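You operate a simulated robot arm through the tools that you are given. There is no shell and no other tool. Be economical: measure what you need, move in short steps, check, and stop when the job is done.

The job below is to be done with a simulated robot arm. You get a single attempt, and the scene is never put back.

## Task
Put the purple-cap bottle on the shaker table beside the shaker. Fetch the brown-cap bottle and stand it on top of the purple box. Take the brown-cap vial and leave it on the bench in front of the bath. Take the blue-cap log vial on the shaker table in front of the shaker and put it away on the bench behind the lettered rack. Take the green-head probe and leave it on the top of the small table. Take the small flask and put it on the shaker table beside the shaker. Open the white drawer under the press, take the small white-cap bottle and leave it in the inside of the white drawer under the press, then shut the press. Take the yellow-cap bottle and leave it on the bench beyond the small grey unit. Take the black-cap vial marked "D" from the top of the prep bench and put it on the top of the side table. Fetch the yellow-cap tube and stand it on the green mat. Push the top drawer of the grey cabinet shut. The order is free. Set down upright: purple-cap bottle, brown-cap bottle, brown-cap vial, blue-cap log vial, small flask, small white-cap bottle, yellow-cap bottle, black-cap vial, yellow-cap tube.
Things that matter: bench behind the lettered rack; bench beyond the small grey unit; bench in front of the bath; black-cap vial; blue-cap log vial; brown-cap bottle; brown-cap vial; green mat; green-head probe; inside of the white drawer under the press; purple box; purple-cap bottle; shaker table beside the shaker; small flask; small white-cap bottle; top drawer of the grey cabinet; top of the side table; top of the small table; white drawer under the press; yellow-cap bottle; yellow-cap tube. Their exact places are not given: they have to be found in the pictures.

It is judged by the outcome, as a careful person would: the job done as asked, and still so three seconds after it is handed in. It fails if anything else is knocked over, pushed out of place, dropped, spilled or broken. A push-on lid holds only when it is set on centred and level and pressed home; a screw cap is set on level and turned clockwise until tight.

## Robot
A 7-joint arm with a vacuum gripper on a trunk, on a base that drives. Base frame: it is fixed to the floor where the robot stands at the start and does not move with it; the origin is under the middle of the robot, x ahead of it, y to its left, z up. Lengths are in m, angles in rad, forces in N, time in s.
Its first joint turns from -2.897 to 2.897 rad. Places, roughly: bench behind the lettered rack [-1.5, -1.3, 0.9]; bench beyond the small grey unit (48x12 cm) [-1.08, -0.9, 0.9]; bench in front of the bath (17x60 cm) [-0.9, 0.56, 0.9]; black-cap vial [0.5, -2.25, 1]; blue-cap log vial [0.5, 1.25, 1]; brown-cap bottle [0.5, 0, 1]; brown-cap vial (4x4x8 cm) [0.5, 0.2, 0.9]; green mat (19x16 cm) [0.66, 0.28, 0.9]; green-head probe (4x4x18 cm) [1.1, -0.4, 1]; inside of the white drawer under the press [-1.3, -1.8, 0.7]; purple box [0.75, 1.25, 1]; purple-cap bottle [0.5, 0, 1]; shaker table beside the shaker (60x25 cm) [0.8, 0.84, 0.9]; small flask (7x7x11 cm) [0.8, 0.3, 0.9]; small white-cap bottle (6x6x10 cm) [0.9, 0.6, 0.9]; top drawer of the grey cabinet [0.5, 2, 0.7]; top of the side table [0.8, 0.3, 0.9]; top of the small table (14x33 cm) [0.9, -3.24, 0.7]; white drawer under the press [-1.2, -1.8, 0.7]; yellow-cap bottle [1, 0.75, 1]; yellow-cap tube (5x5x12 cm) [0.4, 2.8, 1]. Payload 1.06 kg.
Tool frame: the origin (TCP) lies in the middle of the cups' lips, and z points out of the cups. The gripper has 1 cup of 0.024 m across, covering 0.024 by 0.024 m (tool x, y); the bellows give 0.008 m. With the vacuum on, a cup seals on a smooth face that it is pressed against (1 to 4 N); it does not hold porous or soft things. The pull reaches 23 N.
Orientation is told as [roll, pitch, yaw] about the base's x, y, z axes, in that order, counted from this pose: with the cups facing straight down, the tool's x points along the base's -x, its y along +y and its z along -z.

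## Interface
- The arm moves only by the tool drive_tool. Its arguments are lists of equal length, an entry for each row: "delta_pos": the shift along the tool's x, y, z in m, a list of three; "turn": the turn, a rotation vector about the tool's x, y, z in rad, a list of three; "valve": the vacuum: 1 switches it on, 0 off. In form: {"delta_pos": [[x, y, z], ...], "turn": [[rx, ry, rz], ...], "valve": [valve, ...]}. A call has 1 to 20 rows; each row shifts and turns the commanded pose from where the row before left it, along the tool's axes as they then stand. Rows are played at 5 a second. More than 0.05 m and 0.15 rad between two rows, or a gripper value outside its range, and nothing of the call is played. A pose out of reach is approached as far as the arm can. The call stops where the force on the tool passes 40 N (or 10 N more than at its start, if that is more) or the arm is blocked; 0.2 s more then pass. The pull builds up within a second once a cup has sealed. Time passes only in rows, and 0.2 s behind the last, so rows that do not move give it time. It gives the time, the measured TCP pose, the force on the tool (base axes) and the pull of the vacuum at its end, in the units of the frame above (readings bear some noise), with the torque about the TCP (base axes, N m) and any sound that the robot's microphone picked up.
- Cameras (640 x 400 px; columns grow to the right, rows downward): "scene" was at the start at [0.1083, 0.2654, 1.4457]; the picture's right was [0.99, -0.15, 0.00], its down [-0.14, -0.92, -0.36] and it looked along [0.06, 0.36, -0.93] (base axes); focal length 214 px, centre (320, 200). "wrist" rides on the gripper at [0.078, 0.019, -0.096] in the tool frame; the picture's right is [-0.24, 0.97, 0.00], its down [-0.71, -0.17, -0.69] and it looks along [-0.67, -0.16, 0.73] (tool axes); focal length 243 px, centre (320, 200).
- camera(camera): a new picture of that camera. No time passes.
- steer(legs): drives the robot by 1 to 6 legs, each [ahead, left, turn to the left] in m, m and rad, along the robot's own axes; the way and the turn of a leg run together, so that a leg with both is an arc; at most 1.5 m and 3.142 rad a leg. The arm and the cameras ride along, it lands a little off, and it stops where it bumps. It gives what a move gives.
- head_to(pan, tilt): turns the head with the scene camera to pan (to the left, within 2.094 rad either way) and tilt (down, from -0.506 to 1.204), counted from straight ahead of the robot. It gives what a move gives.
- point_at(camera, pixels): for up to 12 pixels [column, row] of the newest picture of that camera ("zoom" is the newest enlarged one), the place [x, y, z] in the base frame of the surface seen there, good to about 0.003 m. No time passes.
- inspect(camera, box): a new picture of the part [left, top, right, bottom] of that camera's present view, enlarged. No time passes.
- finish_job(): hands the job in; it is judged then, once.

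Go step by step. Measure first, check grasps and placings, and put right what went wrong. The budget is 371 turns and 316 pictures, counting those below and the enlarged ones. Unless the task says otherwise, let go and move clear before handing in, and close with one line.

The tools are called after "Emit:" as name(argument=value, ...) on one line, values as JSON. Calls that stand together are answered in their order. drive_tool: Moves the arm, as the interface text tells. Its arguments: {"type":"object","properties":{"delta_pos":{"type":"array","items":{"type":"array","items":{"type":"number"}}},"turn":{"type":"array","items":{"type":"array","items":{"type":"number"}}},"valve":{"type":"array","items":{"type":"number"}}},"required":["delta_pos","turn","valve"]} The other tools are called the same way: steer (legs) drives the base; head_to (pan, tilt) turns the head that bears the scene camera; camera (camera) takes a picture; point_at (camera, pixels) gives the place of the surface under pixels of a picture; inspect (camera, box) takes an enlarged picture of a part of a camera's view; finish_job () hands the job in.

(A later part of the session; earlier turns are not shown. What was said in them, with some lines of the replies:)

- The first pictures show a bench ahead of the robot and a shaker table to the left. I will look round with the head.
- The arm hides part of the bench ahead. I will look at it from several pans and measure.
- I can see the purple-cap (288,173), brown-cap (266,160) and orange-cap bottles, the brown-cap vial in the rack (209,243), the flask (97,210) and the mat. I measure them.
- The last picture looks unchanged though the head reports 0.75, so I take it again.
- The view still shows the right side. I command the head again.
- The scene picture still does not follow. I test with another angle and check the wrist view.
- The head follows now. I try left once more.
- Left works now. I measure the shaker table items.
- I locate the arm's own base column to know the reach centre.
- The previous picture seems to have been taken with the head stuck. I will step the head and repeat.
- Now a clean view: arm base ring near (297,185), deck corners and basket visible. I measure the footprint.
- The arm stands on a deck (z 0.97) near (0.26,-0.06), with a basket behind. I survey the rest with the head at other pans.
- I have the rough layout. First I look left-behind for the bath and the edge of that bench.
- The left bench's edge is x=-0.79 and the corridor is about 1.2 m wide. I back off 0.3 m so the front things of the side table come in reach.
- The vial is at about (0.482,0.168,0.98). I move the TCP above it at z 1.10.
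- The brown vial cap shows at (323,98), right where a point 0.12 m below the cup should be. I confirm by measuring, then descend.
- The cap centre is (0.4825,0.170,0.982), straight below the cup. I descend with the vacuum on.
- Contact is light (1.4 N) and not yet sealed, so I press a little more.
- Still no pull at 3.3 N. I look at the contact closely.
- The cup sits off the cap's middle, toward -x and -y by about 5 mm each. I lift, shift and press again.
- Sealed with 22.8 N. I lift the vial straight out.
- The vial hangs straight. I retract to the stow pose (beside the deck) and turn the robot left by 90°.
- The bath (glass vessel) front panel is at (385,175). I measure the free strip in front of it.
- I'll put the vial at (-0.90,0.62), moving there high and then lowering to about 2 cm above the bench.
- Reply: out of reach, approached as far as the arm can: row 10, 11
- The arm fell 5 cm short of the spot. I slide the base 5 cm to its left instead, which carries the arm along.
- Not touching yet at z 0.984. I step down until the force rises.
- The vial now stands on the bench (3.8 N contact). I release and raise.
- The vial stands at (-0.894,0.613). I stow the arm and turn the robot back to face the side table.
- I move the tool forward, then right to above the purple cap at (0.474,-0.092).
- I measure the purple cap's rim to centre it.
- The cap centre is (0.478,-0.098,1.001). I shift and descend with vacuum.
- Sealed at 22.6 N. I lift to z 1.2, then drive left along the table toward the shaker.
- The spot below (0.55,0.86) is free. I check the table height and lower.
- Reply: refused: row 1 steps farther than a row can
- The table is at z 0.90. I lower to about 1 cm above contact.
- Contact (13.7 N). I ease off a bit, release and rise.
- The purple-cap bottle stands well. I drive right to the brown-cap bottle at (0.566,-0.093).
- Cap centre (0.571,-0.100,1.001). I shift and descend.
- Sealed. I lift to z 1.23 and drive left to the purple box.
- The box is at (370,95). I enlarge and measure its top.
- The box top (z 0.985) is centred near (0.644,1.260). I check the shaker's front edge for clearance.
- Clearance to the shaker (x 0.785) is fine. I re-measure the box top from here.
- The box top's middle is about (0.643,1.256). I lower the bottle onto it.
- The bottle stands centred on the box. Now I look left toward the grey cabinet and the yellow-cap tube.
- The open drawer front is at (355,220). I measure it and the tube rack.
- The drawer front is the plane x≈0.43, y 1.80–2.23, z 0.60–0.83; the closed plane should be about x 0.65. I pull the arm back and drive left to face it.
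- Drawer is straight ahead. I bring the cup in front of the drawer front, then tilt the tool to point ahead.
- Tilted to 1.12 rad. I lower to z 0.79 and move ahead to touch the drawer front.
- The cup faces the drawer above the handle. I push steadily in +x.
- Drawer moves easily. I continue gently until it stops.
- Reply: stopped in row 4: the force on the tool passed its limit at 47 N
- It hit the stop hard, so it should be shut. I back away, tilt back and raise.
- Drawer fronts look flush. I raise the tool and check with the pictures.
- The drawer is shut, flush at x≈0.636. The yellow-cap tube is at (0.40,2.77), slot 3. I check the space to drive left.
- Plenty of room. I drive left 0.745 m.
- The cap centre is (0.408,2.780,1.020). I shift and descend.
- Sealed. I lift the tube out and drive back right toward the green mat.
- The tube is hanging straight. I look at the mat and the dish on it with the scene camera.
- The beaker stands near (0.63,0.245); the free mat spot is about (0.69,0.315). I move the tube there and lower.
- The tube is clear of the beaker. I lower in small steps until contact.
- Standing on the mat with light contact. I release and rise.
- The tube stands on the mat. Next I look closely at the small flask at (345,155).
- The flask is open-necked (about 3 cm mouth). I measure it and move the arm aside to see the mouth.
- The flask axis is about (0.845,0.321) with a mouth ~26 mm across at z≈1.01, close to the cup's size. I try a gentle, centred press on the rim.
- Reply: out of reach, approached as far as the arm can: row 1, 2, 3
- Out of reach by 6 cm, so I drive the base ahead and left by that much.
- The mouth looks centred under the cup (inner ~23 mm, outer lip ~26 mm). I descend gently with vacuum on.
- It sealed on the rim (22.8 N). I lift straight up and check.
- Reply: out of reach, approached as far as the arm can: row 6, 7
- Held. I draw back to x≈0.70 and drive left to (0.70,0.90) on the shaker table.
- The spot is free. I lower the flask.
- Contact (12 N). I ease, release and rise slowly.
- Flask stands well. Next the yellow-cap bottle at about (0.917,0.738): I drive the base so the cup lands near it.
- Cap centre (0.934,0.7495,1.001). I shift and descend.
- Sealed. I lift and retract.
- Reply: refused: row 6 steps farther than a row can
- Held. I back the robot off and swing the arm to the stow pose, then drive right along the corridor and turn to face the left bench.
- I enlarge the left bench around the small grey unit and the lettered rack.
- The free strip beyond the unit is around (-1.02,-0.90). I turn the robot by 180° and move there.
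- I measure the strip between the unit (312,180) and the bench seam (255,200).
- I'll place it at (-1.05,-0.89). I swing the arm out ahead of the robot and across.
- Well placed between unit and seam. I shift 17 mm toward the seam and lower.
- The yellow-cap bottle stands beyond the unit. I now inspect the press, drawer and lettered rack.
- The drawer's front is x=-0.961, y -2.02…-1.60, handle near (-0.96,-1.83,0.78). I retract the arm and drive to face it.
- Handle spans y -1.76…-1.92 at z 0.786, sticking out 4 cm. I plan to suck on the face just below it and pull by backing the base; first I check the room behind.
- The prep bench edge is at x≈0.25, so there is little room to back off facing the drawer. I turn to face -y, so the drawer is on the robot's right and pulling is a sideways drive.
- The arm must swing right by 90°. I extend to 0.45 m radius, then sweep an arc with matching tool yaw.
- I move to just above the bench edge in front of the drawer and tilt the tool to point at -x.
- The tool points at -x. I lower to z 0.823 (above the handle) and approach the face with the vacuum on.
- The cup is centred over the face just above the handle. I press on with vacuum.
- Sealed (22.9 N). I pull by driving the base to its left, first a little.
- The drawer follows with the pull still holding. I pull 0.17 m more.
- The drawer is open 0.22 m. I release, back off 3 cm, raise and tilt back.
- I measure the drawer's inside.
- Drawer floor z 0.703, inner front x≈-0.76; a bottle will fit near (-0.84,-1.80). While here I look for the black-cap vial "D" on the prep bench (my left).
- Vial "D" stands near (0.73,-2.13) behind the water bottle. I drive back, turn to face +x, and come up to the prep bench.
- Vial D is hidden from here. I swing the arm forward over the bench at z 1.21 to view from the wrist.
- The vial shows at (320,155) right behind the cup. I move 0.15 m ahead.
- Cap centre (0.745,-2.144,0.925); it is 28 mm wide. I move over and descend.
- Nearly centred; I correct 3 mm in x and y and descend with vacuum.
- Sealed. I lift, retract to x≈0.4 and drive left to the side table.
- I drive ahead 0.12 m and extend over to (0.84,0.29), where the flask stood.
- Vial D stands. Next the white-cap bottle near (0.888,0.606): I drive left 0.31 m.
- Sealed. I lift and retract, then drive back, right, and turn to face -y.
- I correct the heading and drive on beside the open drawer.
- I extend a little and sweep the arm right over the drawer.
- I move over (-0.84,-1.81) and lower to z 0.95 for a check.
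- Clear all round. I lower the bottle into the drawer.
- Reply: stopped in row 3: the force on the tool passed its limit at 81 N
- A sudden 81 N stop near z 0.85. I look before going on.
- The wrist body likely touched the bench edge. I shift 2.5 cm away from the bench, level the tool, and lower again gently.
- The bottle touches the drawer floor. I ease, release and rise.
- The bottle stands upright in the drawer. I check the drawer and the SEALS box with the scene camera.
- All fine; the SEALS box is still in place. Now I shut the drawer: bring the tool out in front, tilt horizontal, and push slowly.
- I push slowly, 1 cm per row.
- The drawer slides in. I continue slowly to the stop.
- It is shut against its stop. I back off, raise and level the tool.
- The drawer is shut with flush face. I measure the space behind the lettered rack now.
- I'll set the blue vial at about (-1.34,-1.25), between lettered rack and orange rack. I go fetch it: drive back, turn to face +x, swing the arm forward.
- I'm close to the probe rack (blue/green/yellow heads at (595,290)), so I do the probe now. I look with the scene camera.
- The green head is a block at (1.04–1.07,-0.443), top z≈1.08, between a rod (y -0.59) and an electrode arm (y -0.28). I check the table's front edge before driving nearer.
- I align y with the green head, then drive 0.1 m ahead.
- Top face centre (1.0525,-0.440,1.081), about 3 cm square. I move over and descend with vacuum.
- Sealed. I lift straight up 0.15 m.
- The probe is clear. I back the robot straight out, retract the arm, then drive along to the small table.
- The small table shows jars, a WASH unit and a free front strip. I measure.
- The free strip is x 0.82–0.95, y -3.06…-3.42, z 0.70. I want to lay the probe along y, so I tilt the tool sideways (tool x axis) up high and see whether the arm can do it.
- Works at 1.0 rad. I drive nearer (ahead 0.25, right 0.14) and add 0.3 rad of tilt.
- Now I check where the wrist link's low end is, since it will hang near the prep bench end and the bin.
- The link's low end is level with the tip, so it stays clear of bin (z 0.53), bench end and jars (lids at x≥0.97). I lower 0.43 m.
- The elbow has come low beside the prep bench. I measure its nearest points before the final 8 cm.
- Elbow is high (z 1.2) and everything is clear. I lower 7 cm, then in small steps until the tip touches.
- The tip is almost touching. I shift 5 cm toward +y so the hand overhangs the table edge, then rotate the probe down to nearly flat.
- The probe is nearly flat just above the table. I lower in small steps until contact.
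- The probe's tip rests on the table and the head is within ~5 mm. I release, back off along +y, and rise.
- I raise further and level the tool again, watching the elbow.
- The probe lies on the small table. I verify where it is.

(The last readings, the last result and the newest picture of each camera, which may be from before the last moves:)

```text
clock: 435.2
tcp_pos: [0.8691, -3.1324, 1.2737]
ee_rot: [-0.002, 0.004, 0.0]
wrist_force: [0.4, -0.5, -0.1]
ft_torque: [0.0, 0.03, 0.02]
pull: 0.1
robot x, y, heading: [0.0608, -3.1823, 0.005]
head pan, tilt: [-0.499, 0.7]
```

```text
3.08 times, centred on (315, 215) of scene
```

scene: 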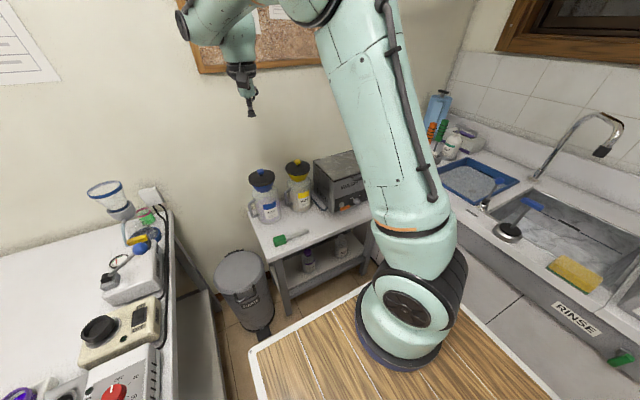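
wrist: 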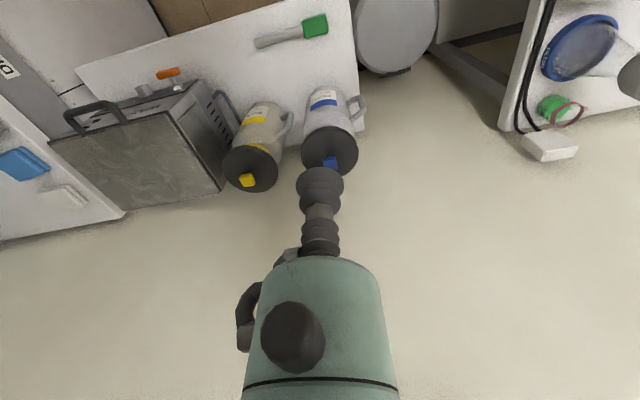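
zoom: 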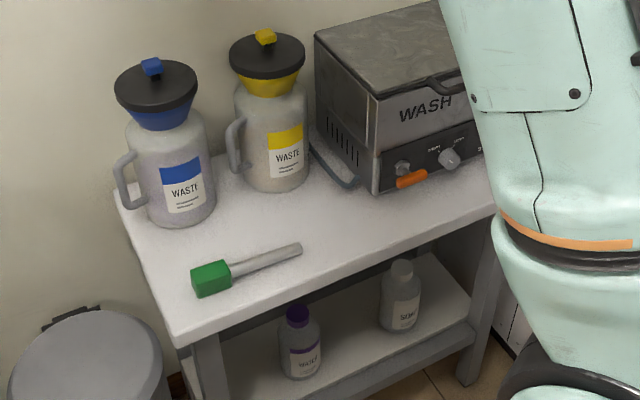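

The probe is well placed. Last job: the blue-cap vial. I retract and drive back along the corridor to it.

Emit:
drive_tool(delta_pos=[[0.05, 0, 0], [0.05, 0, 0], [0.05, 0, 0], [0.05, 0, 0], [0.05, 0, 0], [0, 0, 0]], turn=[[0, 0, 0], [0, 0, 0], [0, 0, 0], [0, 0, 0], [0, 0, 0], [0, 0, 0]], valve=[0, 0, 0, 0, 0, 0])

Emit:
steer(legs=[[-0.26, 0, -0.003], [0, 1.4, 0], [0, 1.4, 0], [0, 1.45, 0]])

Emit:
camera(camera="wrist")

```text
clock: 436.6
tcp_pos: [0.6196, -3.1318, 1.2744]
ee_rot: [-0.003, 0.004, -0.001]
wrist_force: [0.1, 0.2, 0.2]
ft_torque: [0.02, 0.0, 0.01]
pull: 0.1
robot x, y, heading: [0.0639, -3.1771, 0.007]
head pan, tilt: [-0.499, 0.7]
```

```text
clock: 458.4
tcp_pos: [0.3393, 1.1056, 1.2751]
ee_rot: [-0.001, 0.005, 0.002]
wrist_force: [0.8, -0.7, 0.2]
ft_torque: [-0.01, 0.01, 0.02]
pull: 0.2
robot x, y, heading: [-0.2193, 1.0578, 0.003]
head pan, tilt: [-0.499, 0.7]
```

```text
121 pictures are left
```

wrist: 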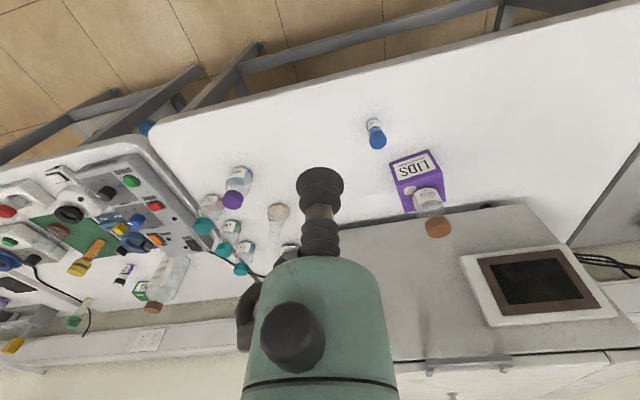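

Blue cap at (377,140). I move over it at z≈1.13.

Emit:
point_at(camera="wrist", pixels=[[377, 141], [377, 136], [373, 125]])

Emit:
drive_tool(delta_pos=[[-0.037, 0.017, 0.02], [-0.037, 0.017, 0.025], [-0.037, 0.017, 0.025], [-0.03, 0.017, 0.025], [0, 0, 0.04], [0, 0, 0]], turn=[[0, 0, 0], [0, 0, 0], [0, 0, 0], [0, 0, 0], [0, 0, 0], [0, 0, 0]], valve=[0, 0, 0, 0, 0, 0])

Emit:
inspect(camera="wrist", box=[240, 40, 400, 140])

```text
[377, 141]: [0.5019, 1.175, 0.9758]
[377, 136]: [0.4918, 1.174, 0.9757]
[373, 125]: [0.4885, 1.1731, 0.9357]
```

```text
clock: 459.8
tcp_pos: [0.4802, 1.1751, 1.1392]
ee_rot: [-0.002, 0.003, 0.001]
wrist_force: [-0.6, -0.2, 0.0]
ft_torque: [0.0, -0.05, 0.02]
pull: 0.1
robot x, y, heading: [-0.2144, 1.0588, 0.007]
head pan, tilt: [-0.499, 0.7]
```

```text
4.00 times, centred on (320, 90) of wrist
```

zoom: 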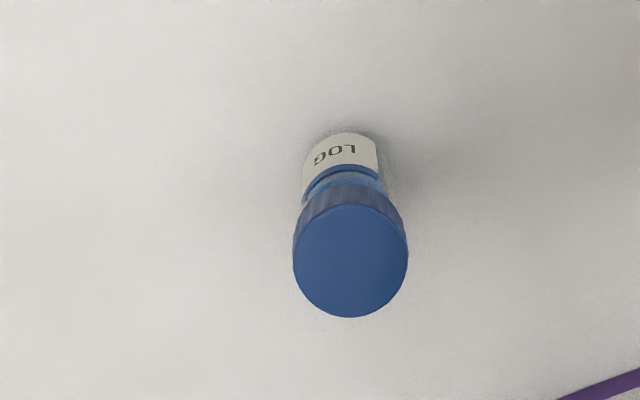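

Emit:
point_at(camera="wrist", pixels=[[327, 105], [328, 105], [327, 96], [327, 114], [318, 105], [337, 105]])

```text
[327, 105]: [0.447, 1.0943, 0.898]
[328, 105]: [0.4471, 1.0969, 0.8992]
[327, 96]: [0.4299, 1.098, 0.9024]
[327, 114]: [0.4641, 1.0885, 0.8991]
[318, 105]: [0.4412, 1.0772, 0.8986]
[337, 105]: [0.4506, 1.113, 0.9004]
```

That read the older picture; I use the zoom picture instead.

Emit:
point_at(camera="zoom", pixels=[[350, 260], [350, 225], [350, 300], [310, 260], [392, 260]])

```text
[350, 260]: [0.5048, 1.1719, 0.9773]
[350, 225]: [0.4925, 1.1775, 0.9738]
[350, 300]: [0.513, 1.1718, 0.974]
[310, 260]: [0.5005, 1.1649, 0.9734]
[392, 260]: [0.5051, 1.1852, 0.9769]
```

The cap centre is about (0.504,1.1755,0.9755). I shift and descend.

Emit:
drive_tool(delta_pos=[[-0.0235, 0.001, 0.03], [0, 0, 0.05], [0, 0, 0.05], [0, 0, 0.0], [0, 0, 0]], turn=[[0, 0, 0], [0, 0, 0], [0, 0, 0], [0, 0, 0], [0, 0, 0]], valve=[0, 0, 0, 0, 0])

Emit:
inspect(camera="wrist", box=[240, 90, 400, 190])

```text
clock: 461.0
tcp_pos: [0.502, 1.175, 1.0083]
ee_rot: [-0.003, 0.005, 0.002]
wrist_force: [1.0, -0.9, -0.7]
ft_torque: [0.0, -0.05, 0.0]
pull: 0.0
robot x, y, heading: [-0.217, 1.0577, 0.005]
head pan, tilt: [-0.499, 0.7]
```

```text
4.00 times, centred on (320, 140) of wrist
```

zoom: 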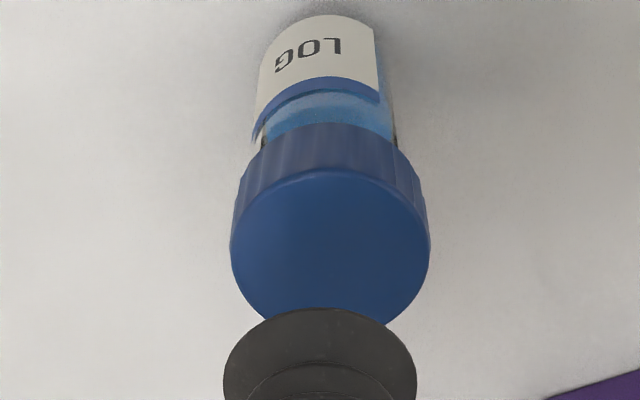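

Well centred. I press with vacuum.

Emit:
drive_tool(delta_pos=[[0, 0.001, 0.02], [0, 0, 0.01], [0, 0, 0.003], [0, 0, 0.003], [0, 0, 0], [0, 0, 0], [0, 0, 0]], turn=[[0, 0, 0], [0, 0, 0], [0, 0, 0], [0, 0, 0], [0, 0, 0], [0, 0, 0], [0, 0, 0]], valve=[0, 1, 1, 1, 1, 1, 1])

```text
clock: 462.6
tcp_pos: [0.5025, 1.1761, 0.9724]
ee_rot: [-0.003, 0.006, 0.002]
wrist_force: [0.1, 0.1, 7.8]
ft_torque: [0.03, -0.07, 0.01]
pull: 23.1
robot x, y, heading: [-0.2159, 1.0609, 0.007]
head pan, tilt: [-0.499, 0.7]
```

Sealed. I lift, retract, drive back right, and turn round to face the left bench.

Emit:
drive_tool(delta_pos=[[0, 0, -0.01], [0, 0, -0.04], [0, 0, -0.05], [0, 0, -0.05], [0, 0, -0.05], [0, 0, -0.04], [0.045, 0, 0], [0.045, 0, 0], [0.045, 0, 0], [0, 0, 0]], turn=[[0, 0, 0], [0, 0, 0], [0, 0, 0], [0, 0, 0], [0, 0, 0], [0, 0, 0], [0, 0, 0], [0, 0, 0], [0, 0, 0], [0, 0, 0]], valve=[1, 1, 1, 1, 1, 1, 1, 1, 1, 1])

Emit:
camera(camera="wrist")

Emit:
steer(legs=[[0, -1.3, -0.005], [0, 0, 3.14]])

```text
clock: 464.8
tcp_pos: [0.3677, 1.1752, 1.2139]
ee_rot: [-0.002, 0.006, 0.003]
wrist_force: [-0.3, -0.2, 0.1]
ft_torque: [0.0, -0.02, 0.05]
pull: 22.7
robot x, y, heading: [-0.219, 1.0613, 0.01]
head pan, tilt: [-0.499, 0.7]
```

```text
118 pictures are left
```

wrist: 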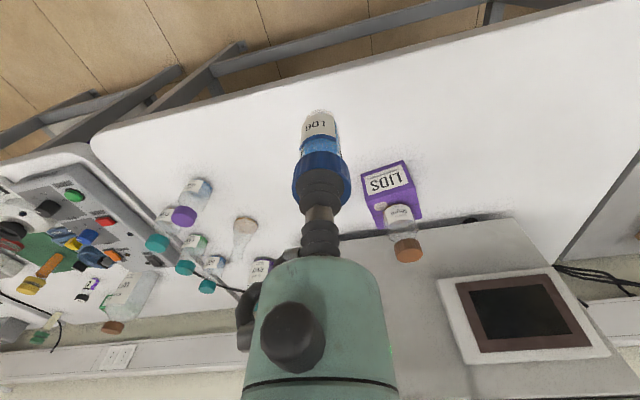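

```text
clock: 478.7
tcp_pos: [-0.8008, -0.3621, 1.2138]
ee_rot: [-0.001, 0.005, 3.14]
wrist_force: [-1.0, 0.3, -0.5]
ft_torque: [0.02, 0.06, 0.0]
pull: 22.8
robot x, y, heading: [-0.2122, -0.245, -3.141]
head pan, tilt: [-0.499, 0.7]
```

I drive left 0.89 m and look at the space behind the lettered rack.

Emit:
steer(legs=[[0.1, 0, 0], [0, 0.89, 0], [0.1, 0, 0]])

Emit:
camera(camera="wrist")

```text
clock: 484.9
tcp_pos: [-0.9999, -1.2478, 1.2138]
ee_rot: [-0.003, 0.003, 3.142]
wrist_force: [0.4, 0.3, -0.7]
ft_torque: [-0.01, 0.04, 0.04]
pull: 23.3
robot x, y, heading: [-0.4128, -1.1303, -3.14]
head pan, tilt: [-0.499, 0.7]
```

```text
117 pictures are left
```

wrist: 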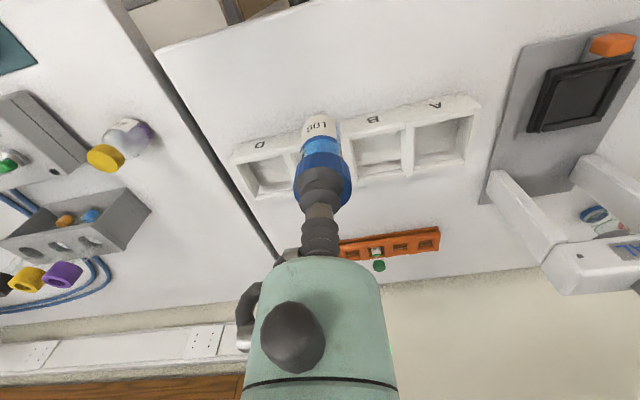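

Emit:
point_at(camera="wrist", pixels=[[380, 266], [350, 245], [400, 255], [380, 210], [440, 215], [300, 195], [450, 165], [300, 215]])

Emit:
drive_tool(delta_pos=[[-0.0486, 0, 0], [-0.0486, 0, 0], [-0.0486, 0, 0], [-0.0486, 0, 0], [-0.0486, 0, 0], [-0.0486, 0, 0], [-0.045, 0, 0], [0, 0, 0]], turn=[[0, 0, 0], [0, 0, 0], [0, 0, 0], [0, 0, 0], [0, 0, 0], [0, 0, 0], [0, 0, 0], [0, 0, 0]], valve=[1, 1, 1, 1, 1, 1, 1, 1])

Emit:
camera(camera="wrist")

```text
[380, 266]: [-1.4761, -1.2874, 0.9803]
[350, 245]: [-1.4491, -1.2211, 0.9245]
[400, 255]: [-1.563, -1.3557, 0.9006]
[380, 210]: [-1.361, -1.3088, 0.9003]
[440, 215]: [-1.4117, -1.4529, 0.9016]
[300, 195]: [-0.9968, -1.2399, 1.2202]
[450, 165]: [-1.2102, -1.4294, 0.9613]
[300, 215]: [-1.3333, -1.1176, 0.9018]
```

```text
clock: 486.7
tcp_pos: [-1.3362, -1.2476, 1.2128]
ee_rot: [-0.003, 0.004, 3.142]
wrist_force: [-0.8, 0.2, -0.4]
ft_torque: [0.0, 0.06, 0.0]
pull: 23.0
robot x, y, heading: [-0.4109, -1.1352, -3.143]
head pan, tilt: [-0.499, 0.7]
```

```text
116 pictures are left
```

wrist: 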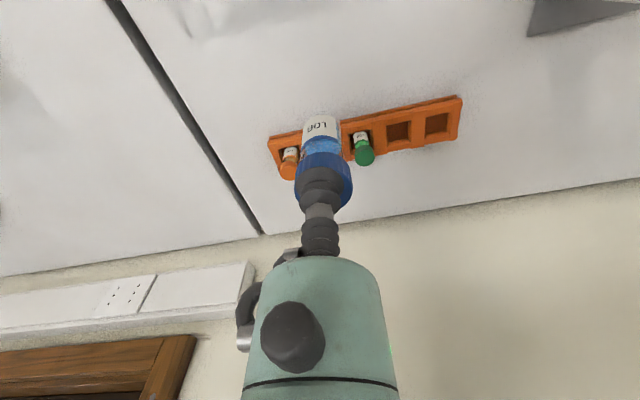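

Position good. I lower to just above the bench.

Emit:
drive_tool(delta_pos=[[0, 0, 0.05], [0, 0, 0.05], [0, 0, 0.05], [0, 0, 0.05], [0, 0, 0.02], [0, 0, 0.01], [0, 0, 0.004], [0, 0, 0]], turn=[[0, 0, 0], [0, 0, 0], [0, 0, 0], [0, 0, 0], [0, 0, 0], [0, 0, 0], [0, 0, 0], [0, 0, 0]], valve=[1, 1, 1, 1, 1, 1, 1, 1])

Emit:
camera(camera="wrist")

```text
clock: 488.5
tcp_pos: [-1.3342, -1.2474, 0.9786]
ee_rot: [-0.002, 0.006, 3.141]
wrist_force: [0.5, -0.2, -0.4]
ft_torque: [-0.02, 0.07, -0.02]
pull: 22.9
robot x, y, heading: [-0.4119, -1.1316, -3.143]
head pan, tilt: [-0.499, 0.7]
```

```text
115 pictures are left
```

wrist: 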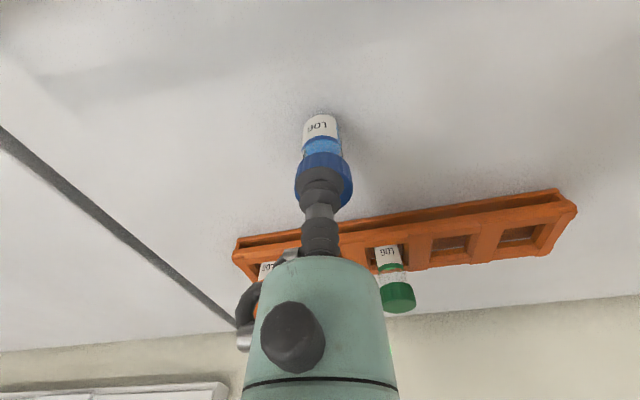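

Emit:
drive_tool(delta_pos=[[0, 0, 0.002], [0, 0, 0.002], [0, 0, 0.002], [0, 0, 0]], turn=[[0, 0, 0], [0, 0, 0], [0, 0, 0], [0, 0, 0]], valve=[1, 1, 1, 1])

```text
clock: 489.5
tcp_pos: [-1.3357, -1.247, 0.974]
ee_rot: [-0.002, 0.003, 3.141]
wrist_force: [0.6, 0.2, 16.6]
ft_torque: [-0.03, 0.09, -0.01]
pull: 22.8
robot x, y, heading: [-0.4128, -1.1319, -3.141]
head pan, tilt: [-0.499, 0.7]
```

Emit:
drive_tool(delta_pos=[[0, 0, -0.002], [0, 0, 0], [0, 0, 0], [0, 0, 0], [0, 0, -0.005], [0, 0, -0.03], [0, 0, -0.05], [0, 0, -0.05], [0, 0, -0.05], [0, 0, -0.04]], turn=[[0, 0, 0], [0, 0, 0], [0, 0, 0], [0, 0, 0], [0, 0, 0], [0, 0, 0], [0, 0, 0], [0, 0, 0], [0, 0, 0], [0, 0, 0]], valve=[1, 0, 0, 0, 0, 0, 0, 0, 0, 0])

Emit:
camera(camera="wrist")

Emit:
inspect(camera="wrist", box=[220, 0, 420, 140])

```text
clock: 491.7
tcp_pos: [-1.3371, -1.2496, 1.1997]
ee_rot: [0.0, 0.006, 3.141]
wrist_force: [-0.3, 0.3, 0.0]
ft_torque: [-0.01, -0.04, 0.0]
pull: 0.0
robot x, y, heading: [-0.4133, -1.1346, -3.14]
head pan, tilt: [-0.499, 0.7]
```

```text
114 pictures are left
```

wrist: 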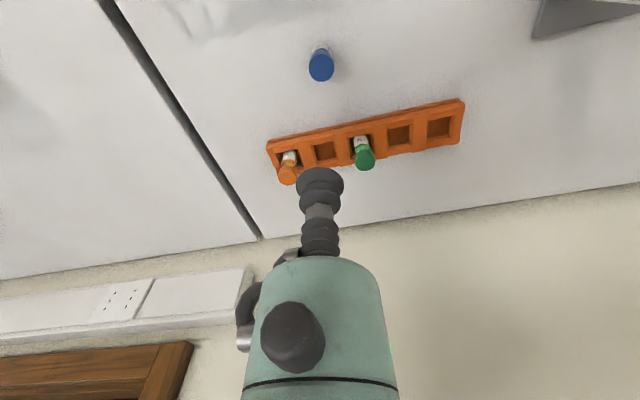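

```text
2.86 times, centred on (320, 70) of wrist
```

zoom: 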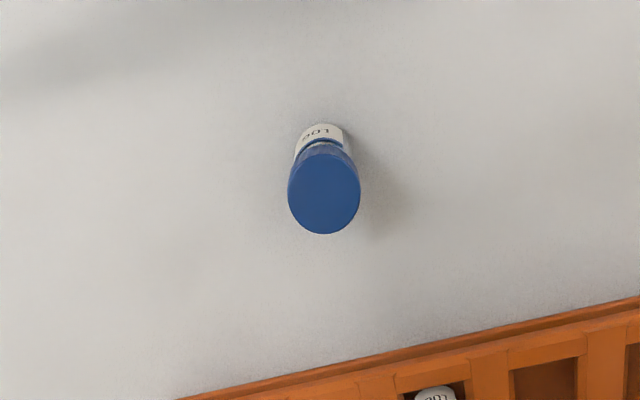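

The blue-cap vial stands behind the lettered rack. I retract and check the whole scene, including the press.

Emit:
drive_tool(delta_pos=[[0.05, 0, -0.005], [0.05, 0, 0], [0.05, 0, 0], [0.05, 0, 0], [0.05, 0, 0], [0.05, 0, 0], [0.05, 0, 0], [0, 0, 0]], turn=[[0, 0, 0], [0, 0, 0], [0, 0, 0], [0, 0, 0], [0, 0, 0], [0, 0, 0], [0, 0, 0], [0, 0, 0]], valve=[0, 0, 0, 0, 0, 0, 0, 0])

Emit:
steer(legs=[[-0.2, 0, 0]])

Emit:
head_to(pan=0.7, tilt=0.7)

Emit:
camera(camera="scene")

Emit:
head_to(pan=-0.9, tilt=0.6)

Emit:
camera(camera="scene")

```text
refused: row 1 steps farther than a row can; nothing moved
```

```text
clock: 493.3
tcp_pos: [-1.136, -1.2456, 1.2003]
ee_rot: [-0.002, 0.005, 3.14]
wrist_force: [1.1, -0.2, -0.6]
ft_torque: [0.01, -0.02, 0.01]
pull: 0.0
robot x, y, heading: [-0.2149, -1.1324, -3.141]
head pan, tilt: [-0.499, 0.7]
```

```text
clock: 494.7
tcp_pos: [-1.135, -1.2465, 1.2006]
ee_rot: [-0.001, 0.005, 3.139]
wrist_force: [0.2, 0.0, -0.2]
ft_torque: [0.0, 0.01, -0.01]
pull: 0.1
robot x, y, heading: [-0.2149, -1.1294, -3.142]
head pan, tilt: [0.7, 0.7]
```

```text
112 pictures are left
```

scene: 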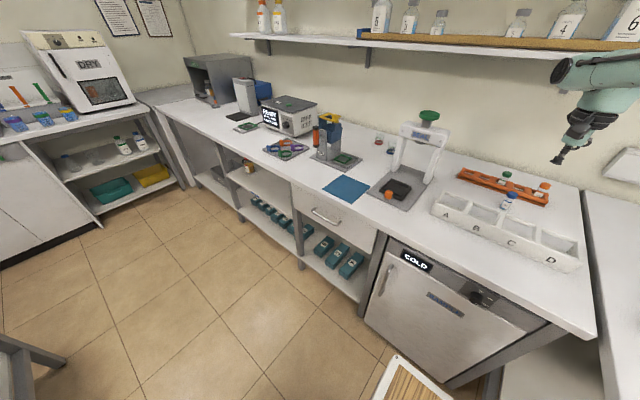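

```text
clock: 496.3
tcp_pos: [-1.1358, -1.2469, 1.2001]
ee_rot: [-0.001, 0.005, 3.14]
wrist_force: [0.7, 0.1, -0.1]
ft_torque: [0.01, 0.03, 0.01]
pull: 0.1
robot x, y, heading: [-0.2101, -1.1346, -3.138]
head pan, tilt: [-0.901, 0.6]
```

```text
111 pictures are left
```

scene: 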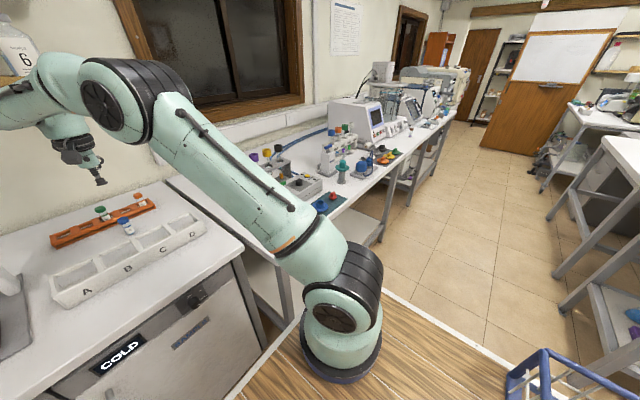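

The vial stands between the two racks. I verify the drawer face position and view the rest of the work.

Emit:
head_to(pan=0.7, tilt=0.7)

Emit:
camera(camera="scene")

Emit:
point_at(camera="scene", pixels=[[345, 225], [310, 200], [360, 245], [325, 215], [300, 190]])

Emit:
inspect(camera="scene", box=[270, 90, 470, 290])

```text
clock: 498.0
tcp_pos: [-1.1355, -1.2477, 1.2008]
ee_rot: [-0.002, 0.005, 3.14]
wrist_force: [0.1, 0.2, -0.1]
ft_torque: [0.01, -0.03, -0.01]
pull: 0.1
robot x, y, heading: [-0.2131, -1.1372, -3.14]
head pan, tilt: [0.7, 0.7]
```

```text
110 pictures are left
```

scene: 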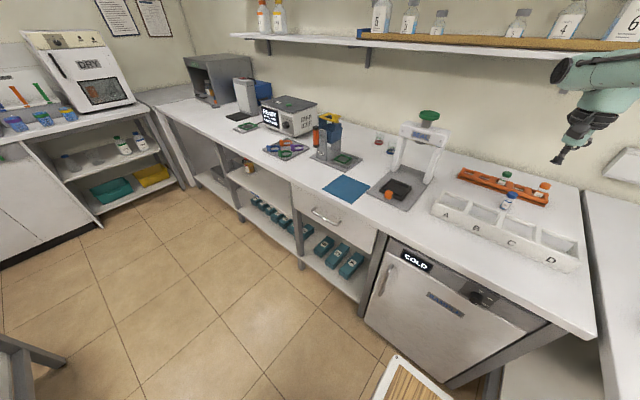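

```text
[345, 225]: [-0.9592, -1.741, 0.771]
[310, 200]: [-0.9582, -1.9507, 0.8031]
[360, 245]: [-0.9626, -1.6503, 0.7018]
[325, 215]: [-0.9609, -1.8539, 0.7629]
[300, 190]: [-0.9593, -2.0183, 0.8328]
```

```text
2.00 times, centred on (370, 190) of scene
```

zoom: 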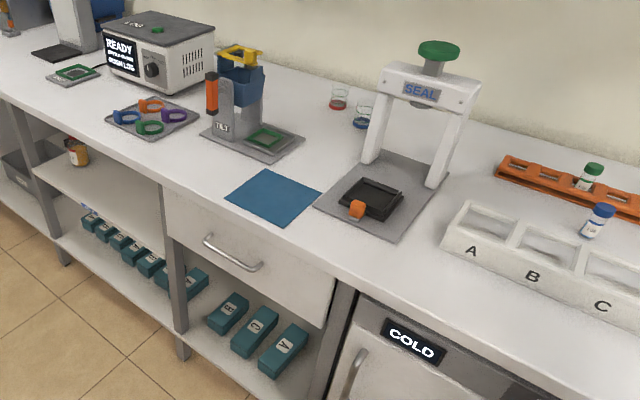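

The drawer face is back at x=-0.960 and all placed items looked upright in the latest views. I pull the arm clear of the bench.

Emit:
drive_tool(delta_pos=[[0.05, 0, 0], [0.05, 0, 0], [0.05, 0, 0], [0.05, 0, 0], [0.05, 0, 0], [0.05, 0, 0], [0.05, 0, 0], [0, 0, 0]], turn=[[0, 0, 0], [0, 0, 0], [0, 0, 0], [0, 0, 0], [0, 0, 0], [0, 0, 0], [0, 0, 0], [0, 0, 0]], valve=[0, 0, 0, 0, 0, 0, 0, 0])

Emit:
head_to(pan=-1.7, tilt=0.5)

Emit:
camera(camera="scene")

Emit:
inspect(camera="scene", box=[60, 60, 380, 260])

Emit:
inspect(camera="scene", box=[380, 60, 640, 240])

```text
clock: 499.8
tcp_pos: [-0.7858, -1.2479, 1.2025]
ee_rot: [-0.003, 0.006, 3.142]
wrist_force: [-0.4, 0.2, 0.8]
ft_torque: [-0.02, 0.01, -0.02]
pull: 0.1
robot x, y, heading: [-0.2104, -1.1339, -3.141]
head pan, tilt: [0.7, 0.7]
```

```text
clock: 502.0
tcp_pos: [-0.7862, -1.2486, 1.2024]
ee_rot: [-0.001, 0.006, 3.14]
wrist_force: [0.5, -0.2, -0.6]
ft_torque: [0.03, -0.03, 0.0]
pull: 0.0
robot x, y, heading: [-0.2099, -1.1332, -3.142]
head pan, tilt: [-1.7, 0.499]
```

```text
108 pictures are left
```

scene: 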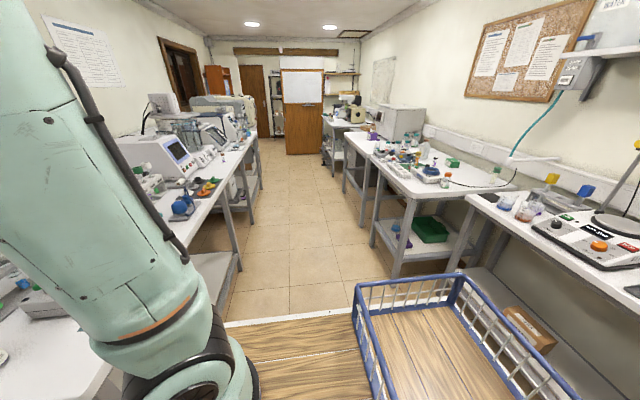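

```text
2.00 times, centred on (220, 160) of scene
```

zoom: 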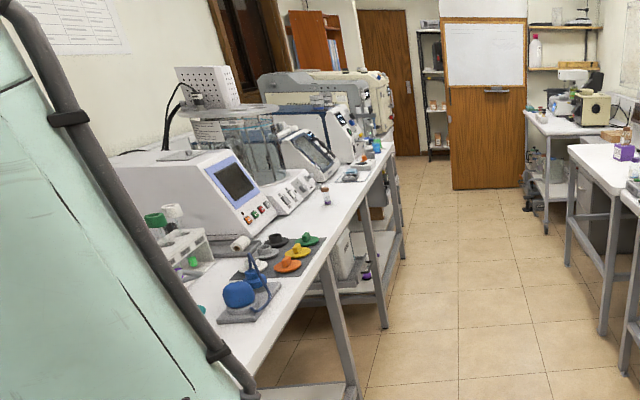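

```text
2.22 times, centred on (510, 150) of scene
```

zoom: 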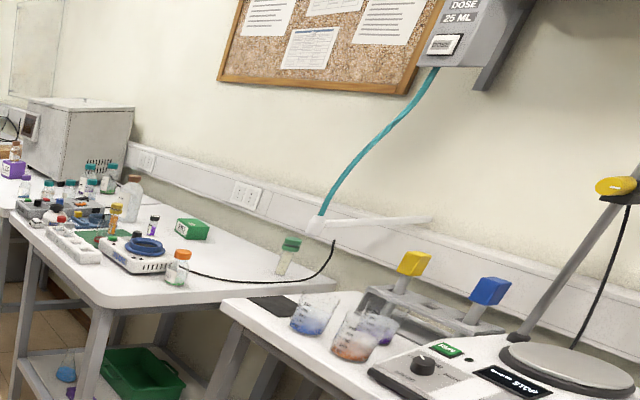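

The brown-cap vial stands in front of the bath at (325,190 in the zoom), and the tube, vial D and the shaker-table items all stand. The arm is clear, so I hand the job in.

Emit:
finish_job()

```text
The job is handed in.
```

All eleven jobs are done and handed in: every item you wanted upright was standing when last seen, both drawers are shut, and the probe lies flat on the small table. I took "shut the press" to mean the white drawer under it, since nothing on the press itself looked open, and left the press alone.
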